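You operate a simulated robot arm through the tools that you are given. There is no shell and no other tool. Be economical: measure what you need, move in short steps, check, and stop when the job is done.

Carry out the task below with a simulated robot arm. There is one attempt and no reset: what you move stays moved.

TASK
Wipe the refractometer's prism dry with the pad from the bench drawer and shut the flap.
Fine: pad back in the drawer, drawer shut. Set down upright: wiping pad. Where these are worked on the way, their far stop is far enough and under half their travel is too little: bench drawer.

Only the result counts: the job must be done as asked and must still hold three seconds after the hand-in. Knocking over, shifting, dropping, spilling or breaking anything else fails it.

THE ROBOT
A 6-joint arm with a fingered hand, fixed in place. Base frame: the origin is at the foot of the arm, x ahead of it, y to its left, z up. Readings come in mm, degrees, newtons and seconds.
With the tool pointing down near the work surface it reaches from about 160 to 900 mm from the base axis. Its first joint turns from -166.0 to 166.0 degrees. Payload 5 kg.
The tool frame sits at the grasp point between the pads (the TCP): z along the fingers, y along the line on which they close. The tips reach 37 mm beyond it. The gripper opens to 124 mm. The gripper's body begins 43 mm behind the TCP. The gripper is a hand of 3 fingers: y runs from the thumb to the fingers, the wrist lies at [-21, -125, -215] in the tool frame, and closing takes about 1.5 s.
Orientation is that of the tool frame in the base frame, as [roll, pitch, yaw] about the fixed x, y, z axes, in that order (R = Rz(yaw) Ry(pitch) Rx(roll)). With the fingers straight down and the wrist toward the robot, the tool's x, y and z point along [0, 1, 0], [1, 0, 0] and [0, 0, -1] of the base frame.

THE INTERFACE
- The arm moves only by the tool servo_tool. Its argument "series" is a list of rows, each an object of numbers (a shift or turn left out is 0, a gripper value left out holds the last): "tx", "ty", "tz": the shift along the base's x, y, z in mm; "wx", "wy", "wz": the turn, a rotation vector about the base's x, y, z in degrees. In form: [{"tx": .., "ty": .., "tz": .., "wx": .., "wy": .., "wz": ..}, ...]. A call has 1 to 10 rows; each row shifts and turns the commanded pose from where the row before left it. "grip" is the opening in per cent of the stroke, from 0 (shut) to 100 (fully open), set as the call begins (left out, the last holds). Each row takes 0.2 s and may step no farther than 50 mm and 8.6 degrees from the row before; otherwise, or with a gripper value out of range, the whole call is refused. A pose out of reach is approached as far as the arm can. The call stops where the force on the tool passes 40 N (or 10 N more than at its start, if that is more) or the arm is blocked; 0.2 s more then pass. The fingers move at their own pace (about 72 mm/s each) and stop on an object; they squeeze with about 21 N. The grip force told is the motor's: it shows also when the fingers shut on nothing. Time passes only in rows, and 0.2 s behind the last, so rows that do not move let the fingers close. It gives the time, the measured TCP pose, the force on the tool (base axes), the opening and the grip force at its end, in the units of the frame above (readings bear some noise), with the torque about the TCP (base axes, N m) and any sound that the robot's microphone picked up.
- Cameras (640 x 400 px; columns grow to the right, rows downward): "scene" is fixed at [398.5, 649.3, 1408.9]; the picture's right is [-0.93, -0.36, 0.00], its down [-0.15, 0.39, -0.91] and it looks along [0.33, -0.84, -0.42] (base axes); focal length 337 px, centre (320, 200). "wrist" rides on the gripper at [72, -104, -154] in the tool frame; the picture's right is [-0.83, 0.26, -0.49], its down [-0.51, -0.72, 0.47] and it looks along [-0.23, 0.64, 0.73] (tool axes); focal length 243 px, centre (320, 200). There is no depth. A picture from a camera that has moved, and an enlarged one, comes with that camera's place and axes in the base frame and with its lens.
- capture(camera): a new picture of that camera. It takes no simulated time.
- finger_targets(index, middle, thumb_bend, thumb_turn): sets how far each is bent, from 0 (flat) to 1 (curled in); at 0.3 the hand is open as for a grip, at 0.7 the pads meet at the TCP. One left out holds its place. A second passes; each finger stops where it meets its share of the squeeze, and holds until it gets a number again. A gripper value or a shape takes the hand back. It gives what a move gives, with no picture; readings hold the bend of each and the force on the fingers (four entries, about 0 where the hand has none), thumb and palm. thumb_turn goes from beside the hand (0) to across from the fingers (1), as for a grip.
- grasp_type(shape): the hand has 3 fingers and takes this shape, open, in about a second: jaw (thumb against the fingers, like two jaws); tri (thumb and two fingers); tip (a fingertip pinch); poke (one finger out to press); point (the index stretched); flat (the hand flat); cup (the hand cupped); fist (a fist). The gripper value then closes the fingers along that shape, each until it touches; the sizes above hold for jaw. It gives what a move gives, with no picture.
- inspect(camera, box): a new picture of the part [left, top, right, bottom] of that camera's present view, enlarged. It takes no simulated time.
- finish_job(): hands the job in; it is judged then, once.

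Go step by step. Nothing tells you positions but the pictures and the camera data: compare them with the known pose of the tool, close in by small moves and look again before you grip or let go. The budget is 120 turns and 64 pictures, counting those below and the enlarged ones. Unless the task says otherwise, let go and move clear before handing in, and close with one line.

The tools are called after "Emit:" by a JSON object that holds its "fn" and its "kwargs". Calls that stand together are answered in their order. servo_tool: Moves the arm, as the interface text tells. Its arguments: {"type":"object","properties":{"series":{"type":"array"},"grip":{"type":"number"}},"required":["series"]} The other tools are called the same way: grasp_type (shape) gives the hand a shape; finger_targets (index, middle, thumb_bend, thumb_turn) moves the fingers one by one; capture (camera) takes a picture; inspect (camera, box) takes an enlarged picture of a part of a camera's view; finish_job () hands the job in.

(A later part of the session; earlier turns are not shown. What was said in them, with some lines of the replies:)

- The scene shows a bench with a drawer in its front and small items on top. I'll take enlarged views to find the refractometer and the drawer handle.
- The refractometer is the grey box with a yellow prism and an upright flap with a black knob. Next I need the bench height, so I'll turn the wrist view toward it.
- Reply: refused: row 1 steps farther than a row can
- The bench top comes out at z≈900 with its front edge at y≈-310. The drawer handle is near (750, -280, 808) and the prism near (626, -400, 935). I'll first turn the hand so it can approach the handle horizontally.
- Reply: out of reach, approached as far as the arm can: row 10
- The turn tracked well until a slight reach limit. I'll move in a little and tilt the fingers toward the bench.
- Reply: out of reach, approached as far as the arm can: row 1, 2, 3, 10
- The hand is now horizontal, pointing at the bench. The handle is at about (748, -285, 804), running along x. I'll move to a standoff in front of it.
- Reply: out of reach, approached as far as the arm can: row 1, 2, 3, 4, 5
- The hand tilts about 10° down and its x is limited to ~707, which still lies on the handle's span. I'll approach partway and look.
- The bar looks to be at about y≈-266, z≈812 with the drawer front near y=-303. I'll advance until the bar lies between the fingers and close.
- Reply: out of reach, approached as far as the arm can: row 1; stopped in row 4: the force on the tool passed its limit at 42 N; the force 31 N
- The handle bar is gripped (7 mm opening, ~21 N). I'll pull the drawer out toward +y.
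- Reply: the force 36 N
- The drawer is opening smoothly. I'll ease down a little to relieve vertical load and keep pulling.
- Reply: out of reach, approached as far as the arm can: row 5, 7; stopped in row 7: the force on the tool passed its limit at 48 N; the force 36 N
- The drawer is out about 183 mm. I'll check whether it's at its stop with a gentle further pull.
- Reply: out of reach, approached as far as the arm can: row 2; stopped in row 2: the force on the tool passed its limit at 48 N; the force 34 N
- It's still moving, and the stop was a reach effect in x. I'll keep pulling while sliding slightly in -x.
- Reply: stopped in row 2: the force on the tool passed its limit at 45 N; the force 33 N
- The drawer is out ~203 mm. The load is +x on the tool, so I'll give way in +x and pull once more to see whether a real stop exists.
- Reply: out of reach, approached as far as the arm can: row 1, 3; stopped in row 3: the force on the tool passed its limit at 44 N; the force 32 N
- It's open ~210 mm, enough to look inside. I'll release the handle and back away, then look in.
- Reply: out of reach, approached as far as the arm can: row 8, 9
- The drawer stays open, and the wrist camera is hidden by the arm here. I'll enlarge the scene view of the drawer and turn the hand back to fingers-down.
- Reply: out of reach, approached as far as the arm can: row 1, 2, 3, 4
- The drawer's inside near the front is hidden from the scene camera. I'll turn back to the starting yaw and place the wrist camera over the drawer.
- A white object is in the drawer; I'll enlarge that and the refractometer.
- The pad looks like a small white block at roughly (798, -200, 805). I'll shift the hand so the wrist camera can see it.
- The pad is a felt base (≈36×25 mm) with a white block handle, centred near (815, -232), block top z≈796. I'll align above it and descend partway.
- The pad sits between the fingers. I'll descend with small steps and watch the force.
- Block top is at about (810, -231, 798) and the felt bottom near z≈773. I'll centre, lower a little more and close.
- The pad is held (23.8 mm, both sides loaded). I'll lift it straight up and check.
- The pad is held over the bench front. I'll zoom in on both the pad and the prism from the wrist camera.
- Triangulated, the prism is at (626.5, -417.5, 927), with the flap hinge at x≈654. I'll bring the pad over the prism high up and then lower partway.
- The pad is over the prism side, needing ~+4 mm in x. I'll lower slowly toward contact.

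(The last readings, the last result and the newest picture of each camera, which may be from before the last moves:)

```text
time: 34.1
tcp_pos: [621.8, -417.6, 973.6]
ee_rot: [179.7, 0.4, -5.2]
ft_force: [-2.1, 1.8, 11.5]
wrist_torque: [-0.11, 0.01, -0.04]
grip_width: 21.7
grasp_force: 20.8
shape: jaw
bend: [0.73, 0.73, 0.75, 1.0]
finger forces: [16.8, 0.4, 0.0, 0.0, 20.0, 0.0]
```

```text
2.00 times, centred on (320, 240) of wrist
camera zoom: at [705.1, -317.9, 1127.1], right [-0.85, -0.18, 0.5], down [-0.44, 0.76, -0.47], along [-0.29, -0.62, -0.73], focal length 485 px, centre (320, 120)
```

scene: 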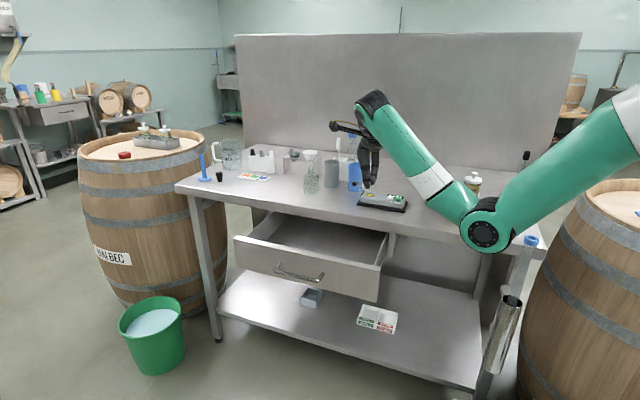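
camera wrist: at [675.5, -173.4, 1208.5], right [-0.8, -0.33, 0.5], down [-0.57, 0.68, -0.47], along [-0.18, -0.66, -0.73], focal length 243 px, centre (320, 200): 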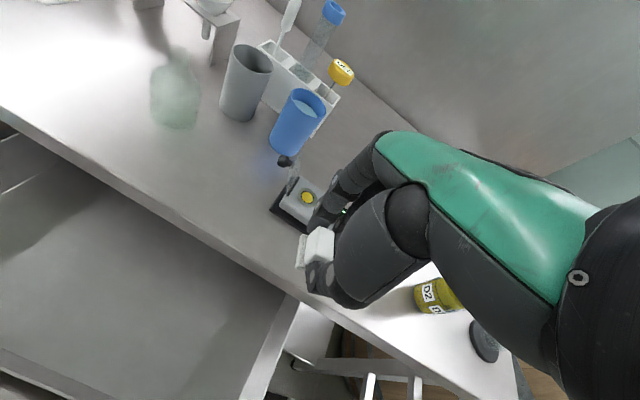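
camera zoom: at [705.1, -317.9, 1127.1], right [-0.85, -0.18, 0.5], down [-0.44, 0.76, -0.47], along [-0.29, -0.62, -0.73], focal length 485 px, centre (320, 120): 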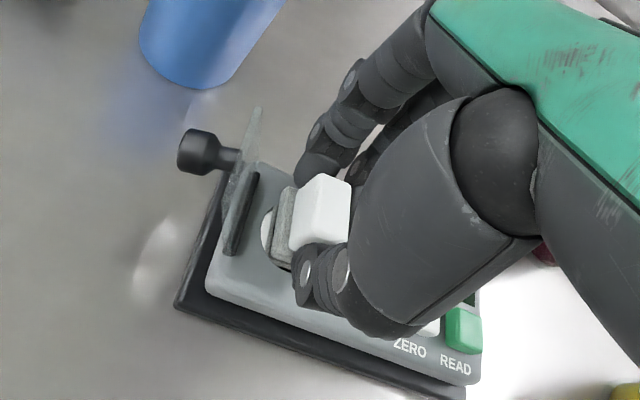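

Contact reached (≈11 N). I'll wipe with gentle strokes along y at this height.

Emit:
{"fn": "servo_tool", "kwargs": {"series": [{"ty": 5}, {"ty": 5}, {"ty": -5}, {"ty": -5}, {"ty": -5}, {"ty": -5}, {"ty": 5}, {"ty": 5}, {"tx": 3}]}}

Emit:
{"fn": "servo_tool", "kwargs": {"series": [{"ty": 6}, {"ty": 6}, {"ty": -6}, {"ty": -6}, {"ty": -6}, {"ty": -6}, {"ty": 6}, {"ty": 6}]}}

Emit:
{"fn": "servo_tool", "kwargs": {"series": [{"tx": -4}, {"tx": -4}, {"tx": -4}, {"tx": 4}, {"tx": 4}, {"tx": 4}, {"tx": -3}]}}

Emit:
{"fn": "inspect", "kwargs": {"camera": "wrist", "box": [220, 140, 420, 340]}}

```text
time: 36.1
tcp_pos: [625.7, -416.6, 972.0]
ee_rot: [179.7, 0.5, -5.2]
ft_force: [-5.3, -1.5, 9.7]
wrist_torque: [-0.22, 0.06, -0.05]
grip_width: 22.0
grasp_force: 21.0
shape: jaw
bend: [0.73, 0.73, 0.75, 1.0]
finger forces: [17.8, 2.9, 0.0, 0.0, 16.9, 0.1]
```

```text
time: 37.9
tcp_pos: [624.4, -417.1, 972.4]
ee_rot: [179.7, 0.5, -5.2]
ft_force: [-0.2, -3.7, 7.0]
wrist_torque: [-0.26, -0.01, -0.03]
grip_width: 22.1
grasp_force: 21.6
shape: jaw
bend: [0.73, 0.73, 0.75, 1.0]
finger forces: [18.5, 2.8, 0.0, 0.0, 15.5, 0.1]
```

```text
time: 39.5
tcp_pos: [622.5, -416.9, 972.0]
ee_rot: [179.8, 0.3, -5.1]
ft_force: [2.7, -1.3, 6.7]
wrist_torque: [-0.14, -0.12, 0.03]
grip_width: 22.2
grasp_force: 21.4
shape: jaw
bend: [0.73, 0.73, 0.75, 1.0]
finger forces: [17.3, 2.8, 0.0, 0.1, 16.5, 0.0]
```

```text
2.00 times, centred on (320, 240) of wrist
camera zoom: at [705.3, -318.1, 1125.7], right [-0.85, -0.19, 0.5], down [-0.44, 0.76, -0.47], along [-0.29, -0.62, -0.73], focal length 485 px, centre (320, 120)
```

zoom: 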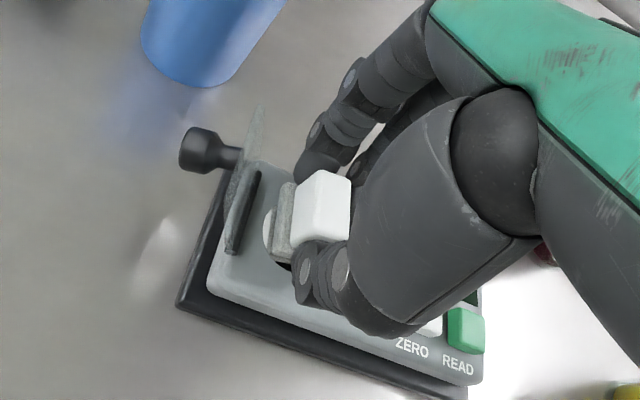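

The pad wiped evenly with 7–10 N. I'll do one more set of strokes, then lift and check the prism.

Emit:
{"fn": "servo_tool", "kwargs": {"series": [{"ty": 6, "tz": -0.5}, {"ty": 6}, {"ty": -6}, {"ty": -6}, {"ty": -6}, {"ty": -6}, {"ty": 6}, {"ty": 6}, {"tx": -2}, {"tx": 4}]}}

Emit:
{"fn": "servo_tool", "kwargs": {"series": [{"tx": -4, "ty": 6}, {"ty": 6}, {"ty": -6}, {"ty": -6}, {"ty": -6}, {"ty": -6}, {"ty": 6}, {"ty": 6}]}}

Emit:
{"fn": "servo_tool", "kwargs": {"series": [{"tz": 8}, {"tz": 15}, {"tz": 20}, {"tz": 25}, {"tz": 25, "ty": 15}, {"ty": 40}, {"ty": 40}, {"ty": 40}]}}

Emit:
{"fn": "inspect", "kwargs": {"camera": "wrist", "box": [240, 140, 400, 300]}}

Emit:
{"fn": "inspect", "kwargs": {"camera": "scene", "box": [328, 150, 424, 220]}}

```text
time: 41.7
tcp_pos: [623.1, -416.2, 971.5]
ee_rot: [179.8, 0.4, -5.2]
ft_force: [-3.8, 0.1, 6.1]
wrist_torque: [-0.13, 0.1, -0.09]
grip_width: 22.2
grasp_force: 21.1
shape: jaw
bend: [0.73, 0.73, 0.76, 1.0]
finger forces: [16.8, 2.8, 0.0, 0.1, 16.8, 0.0]
```

```text
time: 43.5
tcp_pos: [620.6, -416.1, 971.2]
ee_rot: [179.8, 0.6, -5.1]
ft_force: [-0.9, -2.4, 3.9]
wrist_torque: [-0.19, -0.03, 0.01]
grip_width: 22.0
grasp_force: 20.7
shape: jaw
bend: [0.73, 0.73, 0.76, 1.0]
finger forces: [17.2, 3.1, 0.1, 0.0, 15.6, 0.1]
```

```text
time: 45.3
tcp_pos: [621.4, -281.3, 1063.3]
ee_rot: [179.8, 0.6, -5.1]
ft_force: [-0.7, -0.4, -1.0]
wrist_torque: [0.01, 0.02, -0.02]
grip_width: 21.8
grasp_force: 21.1
shape: jaw
bend: [0.73, 0.73, 0.76, 1.0]
finger forces: [15.9, 1.2, 0.0, 0.0, 15.8, 0.0]
```

```text
2.50 times, centred on (320, 220) of wrist
camera zoom: at [703.8, -184.0, 1217.4], right [-0.85, -0.18, 0.5], down [-0.44, 0.76, -0.47], along [-0.29, -0.62, -0.73], focal length 606 px, centre (320, 150)
```

zoom: 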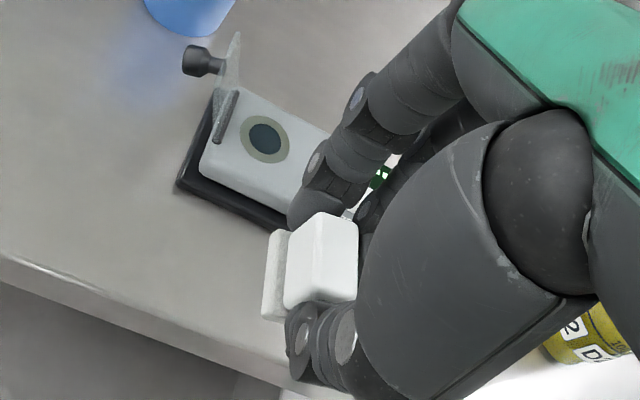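

```text
5.71 times, centred on (376, 185) of scene
camera zoom: at [398.5, 649.3, 1408.9], right [-0.93, -0.36, 0.0], down [-0.15, 0.39, -0.91], along [0.33, -0.84, -0.42], focal length 1923 px, centre (0, 286)
```

zoom: 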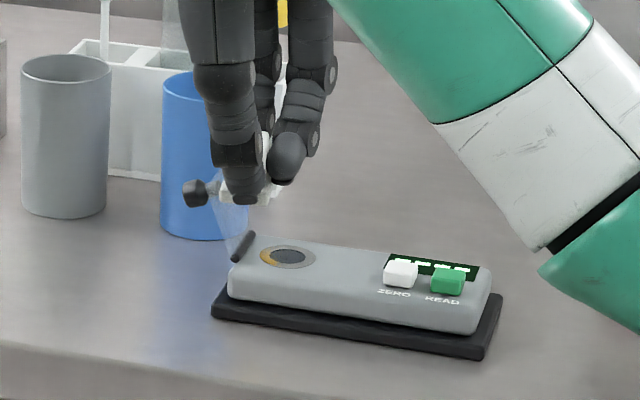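

The yellow liquid is gone and the prism is clean. Next I'll return the pad over the drawer at its original spot.

Emit:
{"fn": "servo_tool", "kwargs": {"series": [{"tx": 19, "ty": 4.6, "wz": 8.5}, {"tx": 19, "ty": 4.6, "wz": 8.5}, {"tx": 19, "ty": 4.6, "wz": 8.5}, {"tx": 19, "ty": 4.6, "wz": 8.5}, {"tx": 19, "ty": 4.6, "wz": 8.5}, {"tx": 19, "ty": 4.6, "wz": 8.5}, {"tx": 19, "ty": 4.6, "wz": 8.5}, {"tx": 19, "ty": 4.6, "wz": 8.5}, {"tx": 19, "ty": 4.6, "wz": 8.5}, {"tx": 19, "ty": 4.6, "wz": 8.5}]}}

Emit:
{"fn": "servo_tool", "kwargs": {"series": [{"wz": 5, "wx": 0, "wy": 0}, {"wz": 5, "tz": -30}, {"tz": -40}, {"tz": -40}, {"tz": -40}, {"tz": -40}, {"tz": -20}, {"tz": -15}]}}

Emit:
{"fn": "inspect", "kwargs": {"camera": "wrist", "box": [220, 140, 420, 340]}}

```text
time: 47.5
tcp_pos: [811.3, -235.8, 1064.6]
ee_rot: [179.8, 0.5, 79.9]
ft_force: [0.1, -0.6, 0.8]
wrist_torque: [-0.01, 0.03, -0.02]
grip_width: 22.0
grasp_force: 20.5
shape: jaw
bend: [0.73, 0.73, 0.76, 1.0]
finger forces: [15.9, 1.2, 0.1, 0.1, 15.7, 0.1]
```

```text
time: 49.3
tcp_pos: [811.2, -236.8, 839.9]
ee_rot: [179.8, 0.5, 89.9]
ft_force: [-0.6, -1.3, -0.1]
wrist_torque: [-0.02, -0.02, 0.0]
grip_width: 21.9
grasp_force: 20.8
shape: jaw
bend: [0.73, 0.73, 0.76, 1.0]
finger forces: [15.7, 1.1, 0.0, 0.0, 15.6, 0.1]
```

```text
2.00 times, centred on (320, 240) of wrist
camera zoom: at [706.7, -161.8, 993.5], right [0.26, -0.83, 0.5], down [-0.72, -0.51, -0.47], along [0.64, -0.24, -0.73], focal length 485 px, centre (320, 120)
```

zoom: 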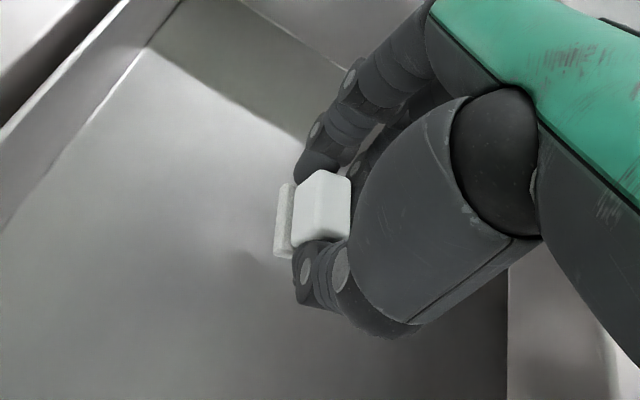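

I'll lower the pad to the drawer floor in small steps until light contact.

Emit:
{"fn": "servo_tool", "kwargs": {"series": [{"tz": -7}, {"tz": -6}, {"tz": -4}, {"tz": -3}]}}

Emit:
{"fn": "servo_tool", "kwargs": {"series": [{"tz": -2}, {"tz": -2}]}}

```text
time: 50.3
tcp_pos: [810.0, -237.1, 820.2]
ee_rot: [179.9, 0.5, 89.9]
ft_force: [0.4, -0.1, 0.1]
wrist_torque: [0.02, -0.02, -0.02]
grip_width: 22.3
grasp_force: 20.6
shape: jaw
bend: [0.73, 0.73, 0.76, 1.0]
finger forces: [15.8, 1.0, 0.1, 0.0, 15.6, 0.0]
```

```text
time: 50.9
tcp_pos: [810.5, -236.3, 815.6]
ee_rot: [179.8, 0.4, 90.0]
ft_force: [-0.2, -0.2, -0.7]
wrist_torque: [-0.01, -0.02, 0.01]
grip_width: 21.9
grasp_force: 21.2
shape: jaw
bend: [0.73, 0.73, 0.76, 1.0]
finger forces: [15.7, 1.1, 0.1, 0.0, 15.6, 0.0]
```

Emit:
{"fn": "servo_tool", "kwargs": {"series": [{"tz": -2}, {"tz": -1.5}]}}

```text
time: 51.5
tcp_pos: [809.3, -235.7, 813.3]
ee_rot: [179.8, 0.5, 89.9]
ft_force: [0.2, 0.4, 0.3]
wrist_torque: [-0.01, 0.0, -0.02]
grip_width: 22.3
grasp_force: 21.1
shape: jaw
bend: [0.73, 0.73, 0.76, 1.0]
finger forces: [15.7, 1.1, 0.0, 0.0, 15.6, 0.0]
```

No contact yet; I'll continue in small steps.

Emit:
{"fn": "servo_tool", "kwargs": {"series": [{"tz": -1.5}, {"tz": -1.5}]}}

Emit:
{"fn": "inspect", "kwargs": {"camera": "scene", "box": [260, 190, 340, 250]}}

```text
time: 52.1
tcp_pos: [810.4, -235.3, 810.6]
ee_rot: [179.7, 0.5, 89.9]
ft_force: [-3.8, -0.1, 8.7]
wrist_torque: [0.0, 0.01, 0.0]
grip_width: 21.8
grasp_force: 21.2
shape: jaw
bend: [0.73, 0.73, 0.76, 1.0]
finger forces: [15.0, 3.5, 0.1, 0.0, 19.2, 0.0]
```

```text
6.67 times, centred on (300, 220) of scene
camera zoom: at [398.5, 649.3, 1408.9], right [-0.93, -0.36, 0.0], down [-0.15, 0.39, -0.91], along [0.33, -0.84, -0.42], focal length 2244 px, centre (453, 67)
```

zoom: 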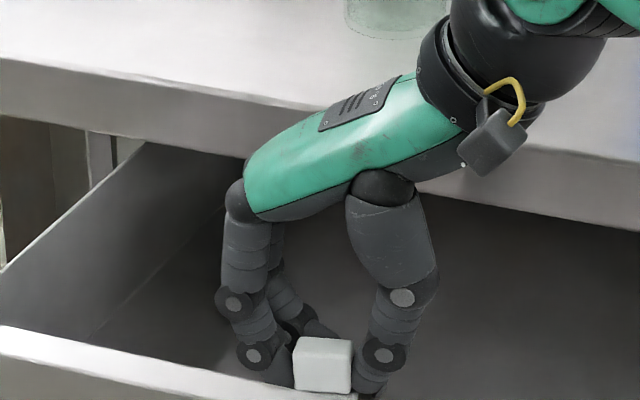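

The pad touches the drawer floor (≈9 N). I'll release gently and look.

Emit:
{"fn": "servo_tool", "kwargs": {"series": [{}, {}, {}, {}, {}, {}, {}], "grip": 70}}

Emit:
{"fn": "inspect", "kwargs": {"camera": "wrist", "box": [220, 140, 420, 340]}}

```text
time: 53.7
tcp_pos: [810.4, -235.5, 808.9]
ee_rot: [179.8, 0.5, 89.9]
ft_force: [0.3, -0.1, 0.2]
wrist_torque: [-0.02, -0.04, -0.01]
grip_width: 86.6
grasp_force: 0.1
shape: jaw
bend: [0.27, 0.38, 0.59, 0.99]
finger forces: [0.0, 0.1, 0.0, 0.0, 0.0, 0.0]
```

```text
2.00 times, centred on (320, 240) of wrist
camera zoom: at [705.9, -161.1, 963.1], right [0.26, -0.83, 0.5], down [-0.72, -0.51, -0.47], along [0.64, -0.24, -0.73], focal length 485 px, centre (320, 120)
```

zoom: 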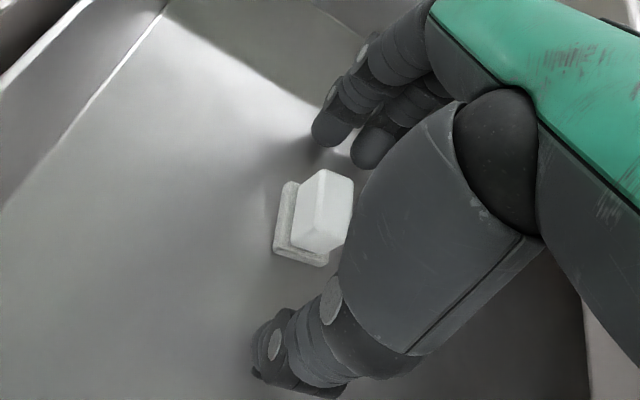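

The pad stands upright and free. I'll lift out and go back toward the starting posture, from which the horizontal hand pose worked.

Emit:
{"fn": "servo_tool", "kwargs": {"series": [{"tz": 20}, {"tz": 45}, {"tz": 48}, {"tz": 48}, {"tz": 48}, {"tz": 48}, {"tz": 48}, {"tx": -23, "ty": 44, "tz": 5}, {"tx": -23, "ty": 44, "tz": 5}, {"tx": -23, "ty": 44}]}}

Emit:
{"fn": "servo_tool", "kwargs": {"series": [{"ty": 20, "wz": 8.5}, {"ty": 20, "wz": 8.5}, {"ty": 20, "wz": 8.5}, {"ty": 20, "wz": 8.5}, {"ty": 20, "wz": 8.5}, {"ty": 20, "wz": 8.5}, {"ty": 20, "wz": 8.5}, {"ty": 20, "wz": 8.5}, {"ty": 20, "wz": 8.5}, {"ty": 10, "wz": 8.5}], "grip": 0}}

Emit:
{"fn": "inspect", "kwargs": {"camera": "scene", "box": [230, 200, 390, 300]}}

```text
time: 55.9
tcp_pos: [741.1, -104.0, 1122.8]
ee_rot: [179.9, 0.4, 89.8]
ft_force: [0.0, -0.3, 0.6]
wrist_torque: [0.02, 0.05, -0.01]
grip_width: 86.5
grasp_force: 0.0
shape: jaw
bend: [0.27, 0.37, 0.59, 0.99]
finger forces: [0.0, 0.0, 0.1, 0.0, 0.0, 0.0]
```

```text
time: 58.1
tcp_pos: [741.2, 85.1, 1124.0]
ee_rot: [179.9, 0.5, 175.0]
ft_force: [0.3, -0.9, -0.8]
wrist_torque: [-0.04, -0.02, -0.02]
grip_width: 0.1
grasp_force: 21.1
shape: jaw
bend: [0.7, 0.7, 0.56, 1.0]
finger forces: [0.0, 0.0, 0.1, 0.0, 0.0, 0.0]
```

```text
4.00 times, centred on (310, 250) of scene
camera zoom: at [398.5, 649.3, 1408.9], right [-0.93, -0.36, 0.0], down [-0.15, 0.39, -0.91], along [0.33, -0.84, -0.42], focal length 1346 px, centre (360, 0)
```

zoom: 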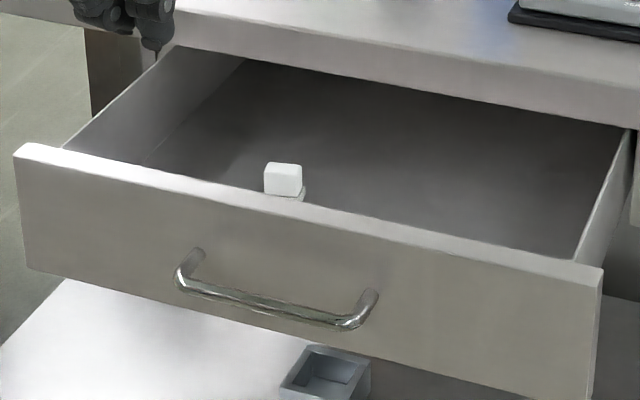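

The pad is in place. I'll tilt the hand horizontal and lower it in front of the drawer panel.

Emit:
{"fn": "servo_tool", "kwargs": {"series": [{"tx": -5, "tz": -25, "wx": -8.5}, {"tx": -5, "tz": -25, "wx": -8.5}, {"tx": -5, "tz": -25, "wx": -8.5}, {"tx": -5, "tz": -25, "wx": -8.5}, {"tx": -5, "tz": -25, "wx": -8.5}, {"tx": -5, "tz": -25, "wx": -8.5}, {"tz": -25, "wx": -8.5}, {"tz": -25, "wx": -8.5}, {"tz": -25, "wx": -8.5}, {"tz": -25, "wx": -3.5}]}}

Emit:
{"fn": "capture", "kwargs": {"camera": "wrist"}}

```text
time: 60.3
tcp_pos: [706.0, 84.2, 876.7]
ee_rot: [-100.1, 5.2, 179.6]
ft_force: [-0.9, 0.3, 1.0]
wrist_torque: [0.01, 0.02, 0.02]
grip_width: 0.0
grasp_force: 21.1
shape: jaw
bend: [0.7, 0.7, 0.56, 1.0]
finger forces: [0.0, 0.1, 0.0, 0.0, 0.0, 0.0]
out of reach, approached as far as the arm can: row 10
```

```text
16 pictures are left
camera wrist: at [622.7, 218.3, 1000.0], right [0.85, 0.53, -0.09], down [0.44, -0.59, 0.67], along [0.3, -0.61, -0.74], focal length 243 px, centre (320, 200)
```

wrist: 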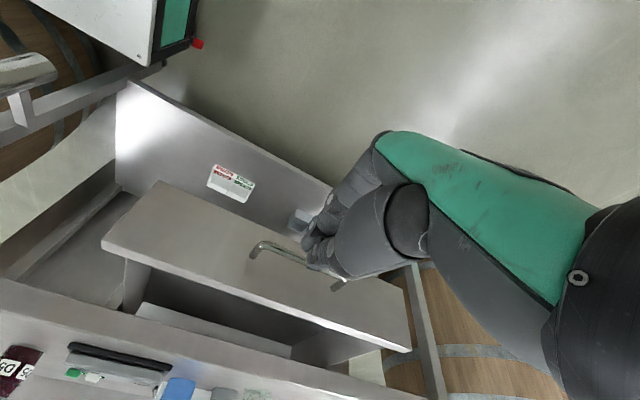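

Now I'll lower to panel height and advance until contact.

Emit:
{"fn": "servo_tool", "kwargs": {"series": [{"ty": -20, "tz": -15, "tx": -2}, {"ty": -25, "tz": -10, "tx": -2}, {"ty": -25, "tz": -3}, {"ty": -25}, {"ty": -25}, {"ty": -20}]}}

Emit:
{"fn": "capture", "kwargs": {"camera": "wrist"}}

```text
time: 61.7
tcp_pos: [701.3, -55.8, 849.4]
ee_rot: [-100.1, 5.1, 179.7]
ft_force: [0.7, -0.6, 0.0]
wrist_torque: [-0.02, -0.02, 0.01]
grip_width: 0.2
grasp_force: 21.1
shape: jaw
bend: [0.7, 0.7, 0.56, 1.0]
finger forces: [0.1, 0.1, 0.1, 0.0, 0.0, 0.0]
```

```text
15 pictures are left
camera wrist: at [617.8, 78.2, 973.2], right [0.85, 0.53, -0.1], down [0.44, -0.59, 0.67], along [0.3, -0.61, -0.74], focal length 243 px, centre (320, 200)
```

wrist: 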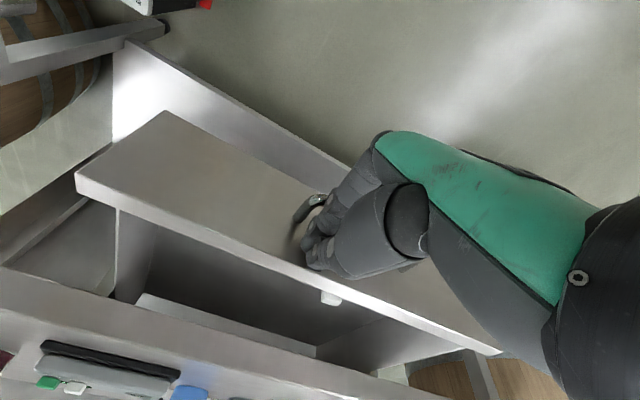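

The fingertips are just short of the panel's upper part. I'll lower a few mm and push slowly.

Emit:
{"fn": "servo_tool", "kwargs": {"series": [{"tz": -7}, {"ty": -5}, {"ty": -6}, {"ty": -8}, {"ty": -10}, {"ty": -10}, {"ty": -10}, {"ty": -12}, {"ty": -12}]}}

```text
time: 63.7
tcp_pos: [701.4, -128.9, 841.8]
ee_rot: [-100.2, 5.1, 179.6]
ft_force: [0.7, 1.5, 9.3]
wrist_torque: [-0.01, -0.17, -0.01]
grip_width: 0.1
grasp_force: 20.8
shape: jaw
bend: [0.7, 0.7, 0.56, 1.0]
finger forces: [0.1, 8.4, 0.0, 0.1, 0.0, 0.0]
```

Emit:
{"fn": "servo_tool", "kwargs": {"series": [{"ty": -12}, {"ty": -12}, {"ty": -12}, {"ty": -12}, {"ty": -12}, {"ty": -12}, {"ty": -12}, {"ty": -12}]}}

Emit:
{"fn": "capture", "kwargs": {"camera": "wrist"}}

```text
time: 65.5
tcp_pos: [701.6, -224.1, 843.4]
ee_rot: [-100.2, 5.2, 179.6]
ft_force: [0.4, 0.0, 3.1]
wrist_torque: [0.01, -0.08, 0.07]
grip_width: 0.0
grasp_force: 21.1
shape: jaw
bend: [0.7, 0.7, 0.56, 1.0]
finger forces: [0.0, 2.7, 0.0, 0.1, 0.0, 0.0]
```

```text
14 pictures are left
camera wrist: at [618.8, -90.4, 966.5], right [0.85, 0.53, -0.1], down [0.44, -0.59, 0.67], along [0.29, -0.61, -0.74], focal length 243 px, centre (320, 200)
```

wrist: 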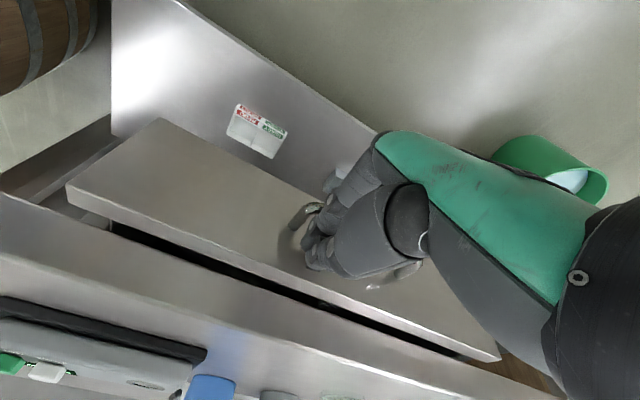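

The drawer is nearly shut. I'll push on until it meets its stop.

Emit:
{"fn": "servo_tool", "kwargs": {"series": [{"ty": -10}, {"ty": -10}, {"ty": -10}, {"ty": -8}, {"ty": -6}, {"ty": -5}, {"ty": -5}, {"ty": -5}]}}

Emit:
{"fn": "capture", "kwargs": {"camera": "wrist"}}

```text
time: 66.8
tcp_pos: [703.5, -265.5, 843.7]
ee_rot: [-100.2, 5.4, 180.0]
ft_force: [-2.3, 8.5, 8.4]
wrist_torque: [0.14, -0.13, 0.08]
grip_width: 0.2
grasp_force: 21.2
shape: jaw
bend: [0.7, 0.7, 0.57, 1.0]
finger forces: [0.0, 9.8, 0.0, 0.0, 0.1, 0.0]
stopped in row 6: the force on the tool passed its limit at 48 N (the readings are from after the stop); the commanded pose is now the measured one
```

```text
13 pictures are left
camera wrist: at [620.1, -132.4, 967.4], right [0.84, 0.53, -0.09], down [0.45, -0.59, 0.67], along [0.3, -0.61, -0.74], focal length 243 px, centre (320, 200)
```

wrist: 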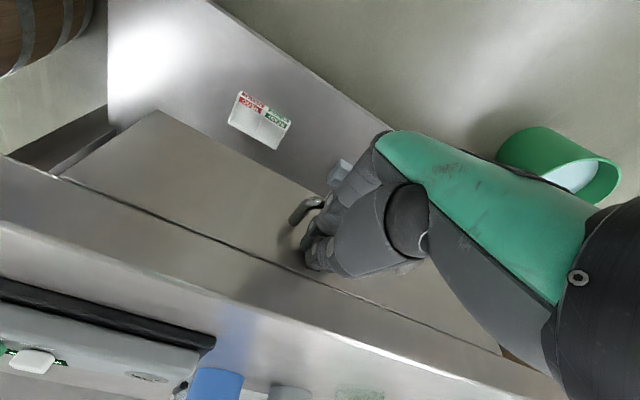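

It appears shut. I'll give one more gentle press, then back away and take the hand up.

Emit:
{"fn": "servo_tool", "kwargs": {"series": [{"ty": -4}, {"ty": -4}, {"ty": -4}]}}

Emit:
{"fn": "servo_tool", "kwargs": {"series": [{"ty": 20}, {"ty": 40}, {"ty": 45}, {"ty": 45}, {"ty": 45}, {"ty": 45}, {"ty": 45, "tz": 20}, {"ty": 40, "tz": 40}, {"tz": 45}, {"tz": 45}]}}

Emit:
{"fn": "servo_tool", "kwargs": {"series": [{"wx": 8.5, "tz": 10}, {"wx": 8.5, "tz": 10}, {"wx": 8.5, "tz": 10}, {"wx": 8.5, "tz": 10}, {"wx": 8.5, "tz": 10}, {"wx": 8.5, "tz": 10}, {"wx": 8.5}, {"wx": 8.5}, {"wx": 8.5}, {"wx": 2.5}]}}

Emit:
{"fn": "capture", "kwargs": {"camera": "scene"}}

```text
time: 67.2
tcp_pos: [704.6, -265.7, 843.9]
ee_rot: [-100.4, 5.4, -179.9]
ft_force: [-2.9, 9.6, 7.8]
wrist_torque: [0.07, -0.12, 0.02]
grip_width: 0.1
grasp_force: 21.0
shape: jaw
bend: [0.7, 0.7, 0.57, 1.0]
finger forces: [0.0, 8.3, 0.0, 0.1, 0.0, 0.0]
stopped in row 2: the force on the tool passed its limit at 46 N (the readings are from after the stop); the commanded pose is now the measured one
```

```text
refused: row 8 steps farther than a row can; nothing moved
```

```text
time: 69.4
tcp_pos: [693.6, -262.8, 907.6]
ee_rot: [-179.6, 1.1, 174.7]
ft_force: [0.4, -0.4, -0.1]
wrist_torque: [0.04, -0.03, 0.02]
grip_width: 0.0
grasp_force: 21.3
shape: jaw
bend: [0.7, 0.7, 0.57, 1.0]
finger forces: [0.1, 0.0, 0.1, 0.0, 0.0, 0.0]
out of reach, approached as far as the arm can: row 9, 10
```

```text
12 pictures are left
```

scene: 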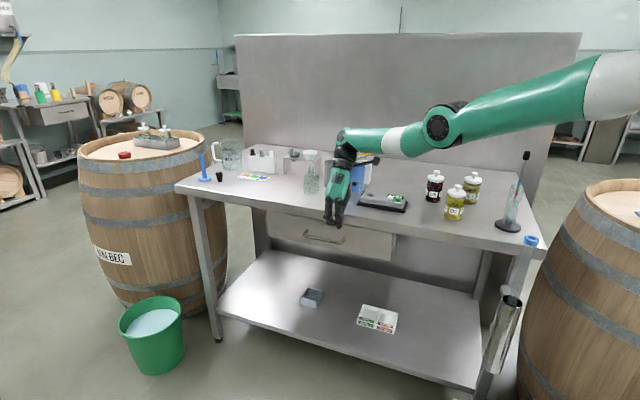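

The back-away move was refused, so the tilt took place near the bench, but forces stayed at zero. I'll rise straight up and check that nothing moved.

Emit:
{"fn": "servo_tool", "kwargs": {"series": [{"tz": 30}, {"tz": 40}, {"tz": 40}, {"tz": 40}, {"ty": 40}, {"ty": 40}, {"ty": 40}, {"ty": 40}, {"ty": 40}]}}

Emit:
{"fn": "inspect", "kwargs": {"camera": "scene", "box": [230, 130, 422, 250]}}

```text
time: 71.4
tcp_pos: [716.0, -68.9, 1043.2]
ee_rot: [-179.6, 0.9, 174.7]
ft_force: [0.3, 0.2, -0.5]
wrist_torque: [0.04, -0.01, 0.01]
grip_width: 0.0
grasp_force: 21.1
shape: jaw
bend: [0.7, 0.7, 0.57, 1.0]
finger forces: [0.0, 0.1, 0.1, 0.1, 0.1, 0.1]
out of reach, approached as far as the arm can: row 4, 5, 6
```

```text
3.33 times, centred on (326, 190) of scene
camera zoom: at [398.5, 649.3, 1408.9], right [-0.93, -0.36, 0.0], down [-0.15, 0.39, -0.91], along [0.33, -0.84, -0.42], focal length 1122 px, centre (300, 233)
```

zoom: 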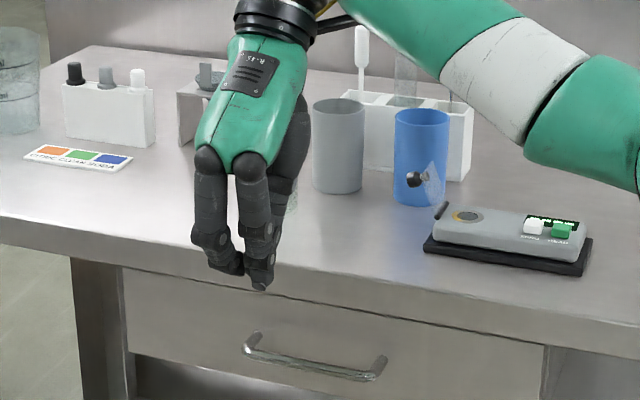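

Nothing else moved and the drawer is shut. For the flap (hinge x≈654, knob ≈ (688, -416, 961)), I'll turn back to yaw 90 with closed fingers and move to its +x side, high up.

Emit:
{"fn": "servo_tool", "kwargs": {"series": [{"wz": -8.5, "tz": 10}, {"wz": -8.5, "tz": 10}, {"wz": -8.5, "tz": 10}, {"wz": -8.5, "tz": 10}, {"wz": -8.5, "tz": 10}, {"wz": -8.5}, {"wz": -8.5}, {"wz": -8.5}, {"wz": -8.5}, {"wz": -8.2}]}}

Emit:
{"fn": "servo_tool", "kwargs": {"series": [{"ty": -45}, {"ty": -45}, {"ty": -45}, {"ty": -45}, {"ty": -45}, {"ty": -45}, {"ty": -45}, {"ty": -30}]}}

Emit:
{"fn": "inspect", "kwargs": {"camera": "scene", "box": [310, 120, 406, 210]}}

Emit:
{"fn": "inspect", "kwargs": {"camera": "wrist", "box": [160, 120, 480, 400]}}

```text
time: 73.6
tcp_pos: [716.1, -66.7, 1093.9]
ee_rot: [-179.6, 1.0, 89.8]
ft_force: [0.4, 0.0, 0.4]
wrist_torque: [-0.01, -0.01, 0.01]
grip_width: 0.0
grasp_force: 20.8
shape: jaw
bend: [0.7, 0.7, 0.57, 1.0]
finger forces: [0.0, 0.0, 0.1, 0.0, 0.1, 0.0]
```

```text
time: 75.4
tcp_pos: [714.4, -412.8, 1096.1]
ee_rot: [-179.5, 1.1, 90.1]
ft_force: [0.3, -0.2, 0.1]
wrist_torque: [-0.02, -0.02, 0.03]
grip_width: 0.2
grasp_force: 21.0
shape: jaw
bend: [0.7, 0.7, 0.57, 1.0]
finger forces: [0.0, 0.0, 0.1, 0.0, 0.0, 0.0]
```

```text
4.44 times, centred on (358, 165) of scene
camera zoom: at [398.5, 649.3, 1408.9], right [-0.93, -0.36, 0.0], down [-0.15, 0.39, -0.91], along [0.33, -0.84, -0.42], focal length 1496 px, centre (151, 356)
```

zoom: 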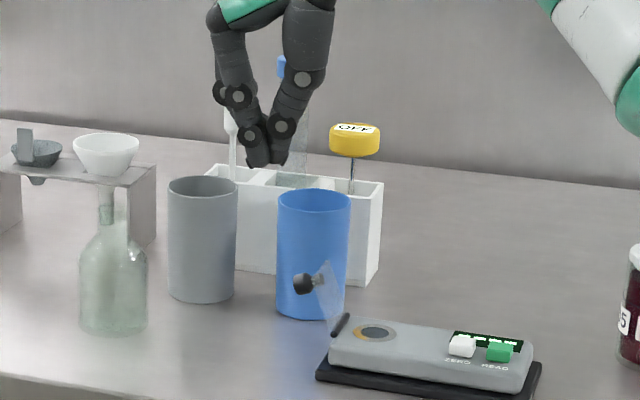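

```text
1.43 times, centred on (320, 260) of wrist
camera zoom: at [612.3, -337.9, 1250.4], right [0.27, -0.82, 0.5], down [-0.72, -0.52, -0.46], along [0.64, -0.24, -0.73], focal length 347 px, centre (320, 114)
```

zoom: 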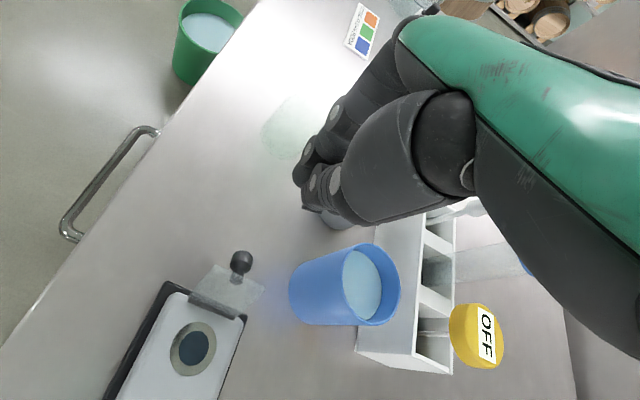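

The knob is at (688, -413.5, 962) and the blue beaker is well clear at y<-488. I'll descend on the +x side of the knob, then push toward -x.

Emit:
{"fn": "servo_tool", "kwargs": {"series": [{"tx": 16}, {"tz": -30}, {"tz": -30}, {"tz": -30}, {"tz": -21}]}}

Emit:
{"fn": "inspect", "kwargs": {"camera": "scene", "box": [318, 140, 398, 210]}}

```text
time: 76.6
tcp_pos: [732.7, -412.8, 982.9]
ee_rot: [-179.5, 1.0, 90.0]
ft_force: [-0.3, -0.8, 0.0]
wrist_torque: [0.02, 0.03, 0.0]
grip_width: 0.0
grasp_force: 21.0
shape: jaw
bend: [0.7, 0.7, 0.57, 1.0]
finger forces: [0.1, 0.0, 0.0, 0.0, 0.1, 0.0]
```

```text
5.71 times, centred on (358, 175) of scene
camera zoom: at [398.5, 649.3, 1408.9], right [-0.93, -0.36, 0.0], down [-0.15, 0.39, -0.91], along [0.33, -0.84, -0.42], focal length 1923 px, centre (103, 343)
```

zoom: 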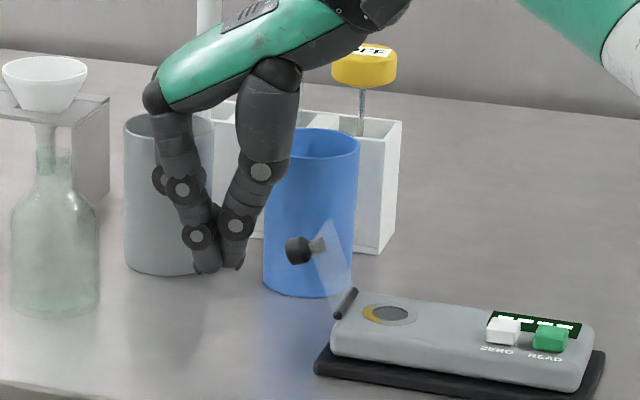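

The thumb is about 22 mm from the knob, well aligned. I'll push slowly toward -x.

Emit:
{"fn": "servo_tool", "kwargs": {"series": [{"tx": -8}, {"tx": -8}, {"tx": -6}, {"tx": -6}, {"tx": -6}, {"tx": -6}, {"tx": -6}, {"tx": -6}]}}

Emit:
{"fn": "inspect", "kwargs": {"camera": "scene", "box": [318, 140, 398, 210]}}

```text
time: 78.2
tcp_pos: [691.8, -411.5, 988.2]
ee_rot: [179.8, 1.3, 90.1]
ft_force: [-0.3, 0.3, -0.2]
wrist_torque: [-0.01, -0.06, 0.03]
grip_width: 0.0
grasp_force: 21.1
shape: jaw
bend: [0.7, 0.7, 0.58, 1.0]
finger forces: [0.1, 0.0, 0.0, 0.0, 0.0, 0.0]
stopped in row 7: the force on the tool passed its limit at 42 N (the readings are from after the stop); the commanded pose is now the measured one
```

```text
5.71 times, centred on (358, 175) of scene
camera zoom: at [398.5, 649.3, 1408.9], right [-0.93, -0.36, 0.0], down [-0.15, 0.39, -0.91], along [0.33, -0.84, -0.42], focal length 1923 px, centre (103, 343)
```

zoom: 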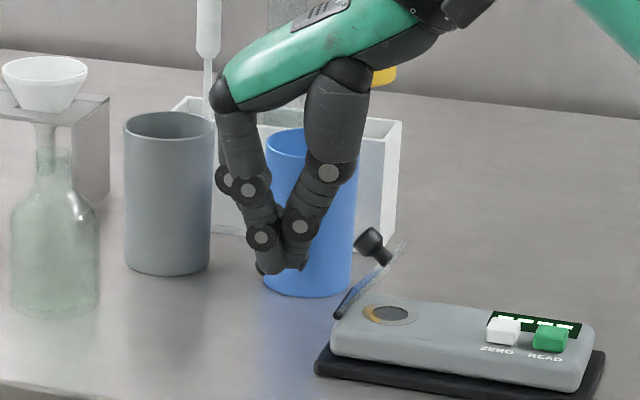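

The flap is now about 40° from closed and the instrument hasn't moved. I'll follow the knob with small steps toward -x, slightly higher.

Emit:
{"fn": "servo_tool", "kwargs": {"series": [{"tz": 5}, {"tx": -8}, {"tx": -8}, {"tx": -6}, {"tx": -4}, {"tx": -4}, {"tx": -3}, {"tx": -3}, {"tx": -3}, {"tx": -3}]}}

Emit:
{"fn": "inspect", "kwargs": {"camera": "scene", "box": [318, 140, 398, 210]}}

```text
time: 80.4
tcp_pos: [648.6, -412.6, 993.2]
ee_rot: [179.8, 1.2, 90.0]
ft_force: [-0.2, 0.1, -0.2]
wrist_torque: [0.01, 0.0, 0.0]
grip_width: 0.2
grasp_force: 21.0
shape: jaw
bend: [0.7, 0.7, 0.58, 1.0]
finger forces: [0.0, 0.0, 0.0, 0.0, 0.0, 0.1]
```

```text
5.71 times, centred on (358, 175) of scene
camera zoom: at [398.5, 649.3, 1408.9], right [-0.93, -0.36, 0.0], down [-0.15, 0.39, -0.91], along [0.33, -0.84, -0.42], focal length 1923 px, centre (103, 343)
```

zoom: 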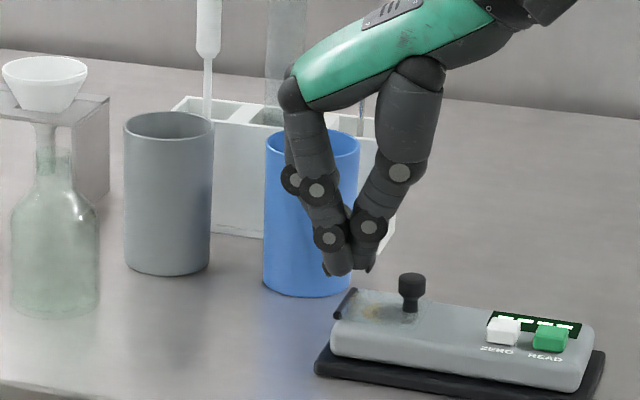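

The flap has fallen onto the prism. I'll zoom in to check that it's flat.

Emit:
{"fn": "servo_tool", "kwargs": {"series": [{"tz": 20}, {"tz": 30}, {"tz": 30}, {"tz": 20}]}}

Emit:
{"fn": "inspect", "kwargs": {"camera": "scene", "box": [360, 175, 412, 215]}}

```text
time: 81.4
tcp_pos: [650.3, -413.7, 1094.9]
ee_rot: [179.8, 1.3, 90.1]
ft_force: [0.5, 0.4, -0.8]
wrist_torque: [0.01, 0.0, 0.0]
grip_width: 0.0
grasp_force: 20.9
shape: jaw
bend: [0.7, 0.7, 0.58, 1.0]
finger forces: [0.1, 0.0, 0.1, 0.1, 0.0, 0.0]
```

```text
10.00 times, centred on (386, 195) of scene
camera zoom: at [398.5, 649.3, 1408.9], right [-0.93, -0.36, 0.0], down [-0.15, 0.39, -0.91], along [0.33, -0.84, -0.42], focal length 3366 px, centre (-340, 250)
```

zoom: 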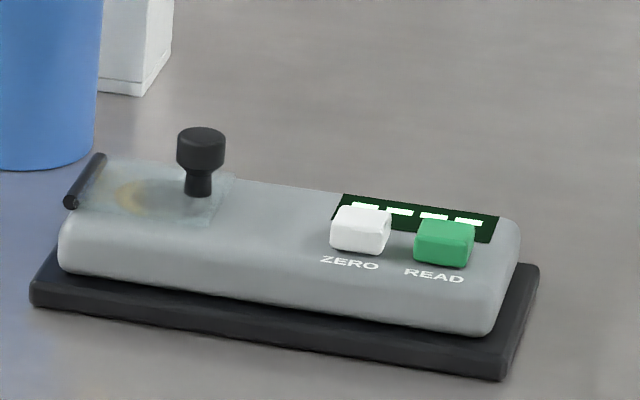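

The flap lies flat on the dry prism. One last overall look to check the drawer and bench.

Emit:
{"fn": "inspect", "kwargs": {"camera": "scene", "box": [180, 130, 500, 330]}}

```text
2.00 times, centred on (340, 230) of scene
camera zoom: at [398.5, 649.3, 1408.9], right [-0.93, -0.36, 0.0], down [-0.15, 0.39, -0.91], along [0.33, -0.84, -0.42], focal length 673 px, centre (280, 140)
```

zoom: 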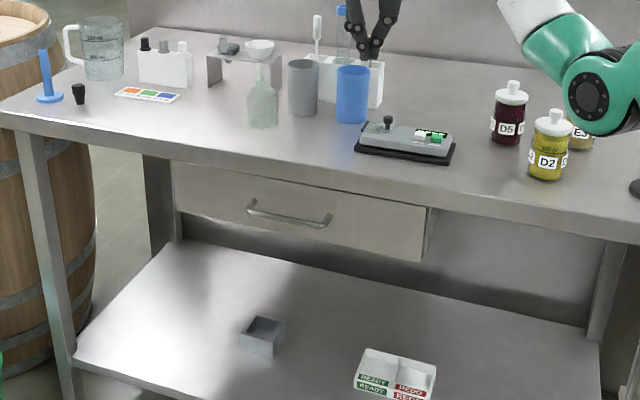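

The drawer sits exactly where it started, the flap is shut and everything else is in place, so I'm handing in.

Emit:
{"fn": "finish_job", "kwargs": {}}

```text
The job is handed in.
```

The prism is wiped dry and the flap is shut. The pad is back upright in the drawer, and the drawer is closed.
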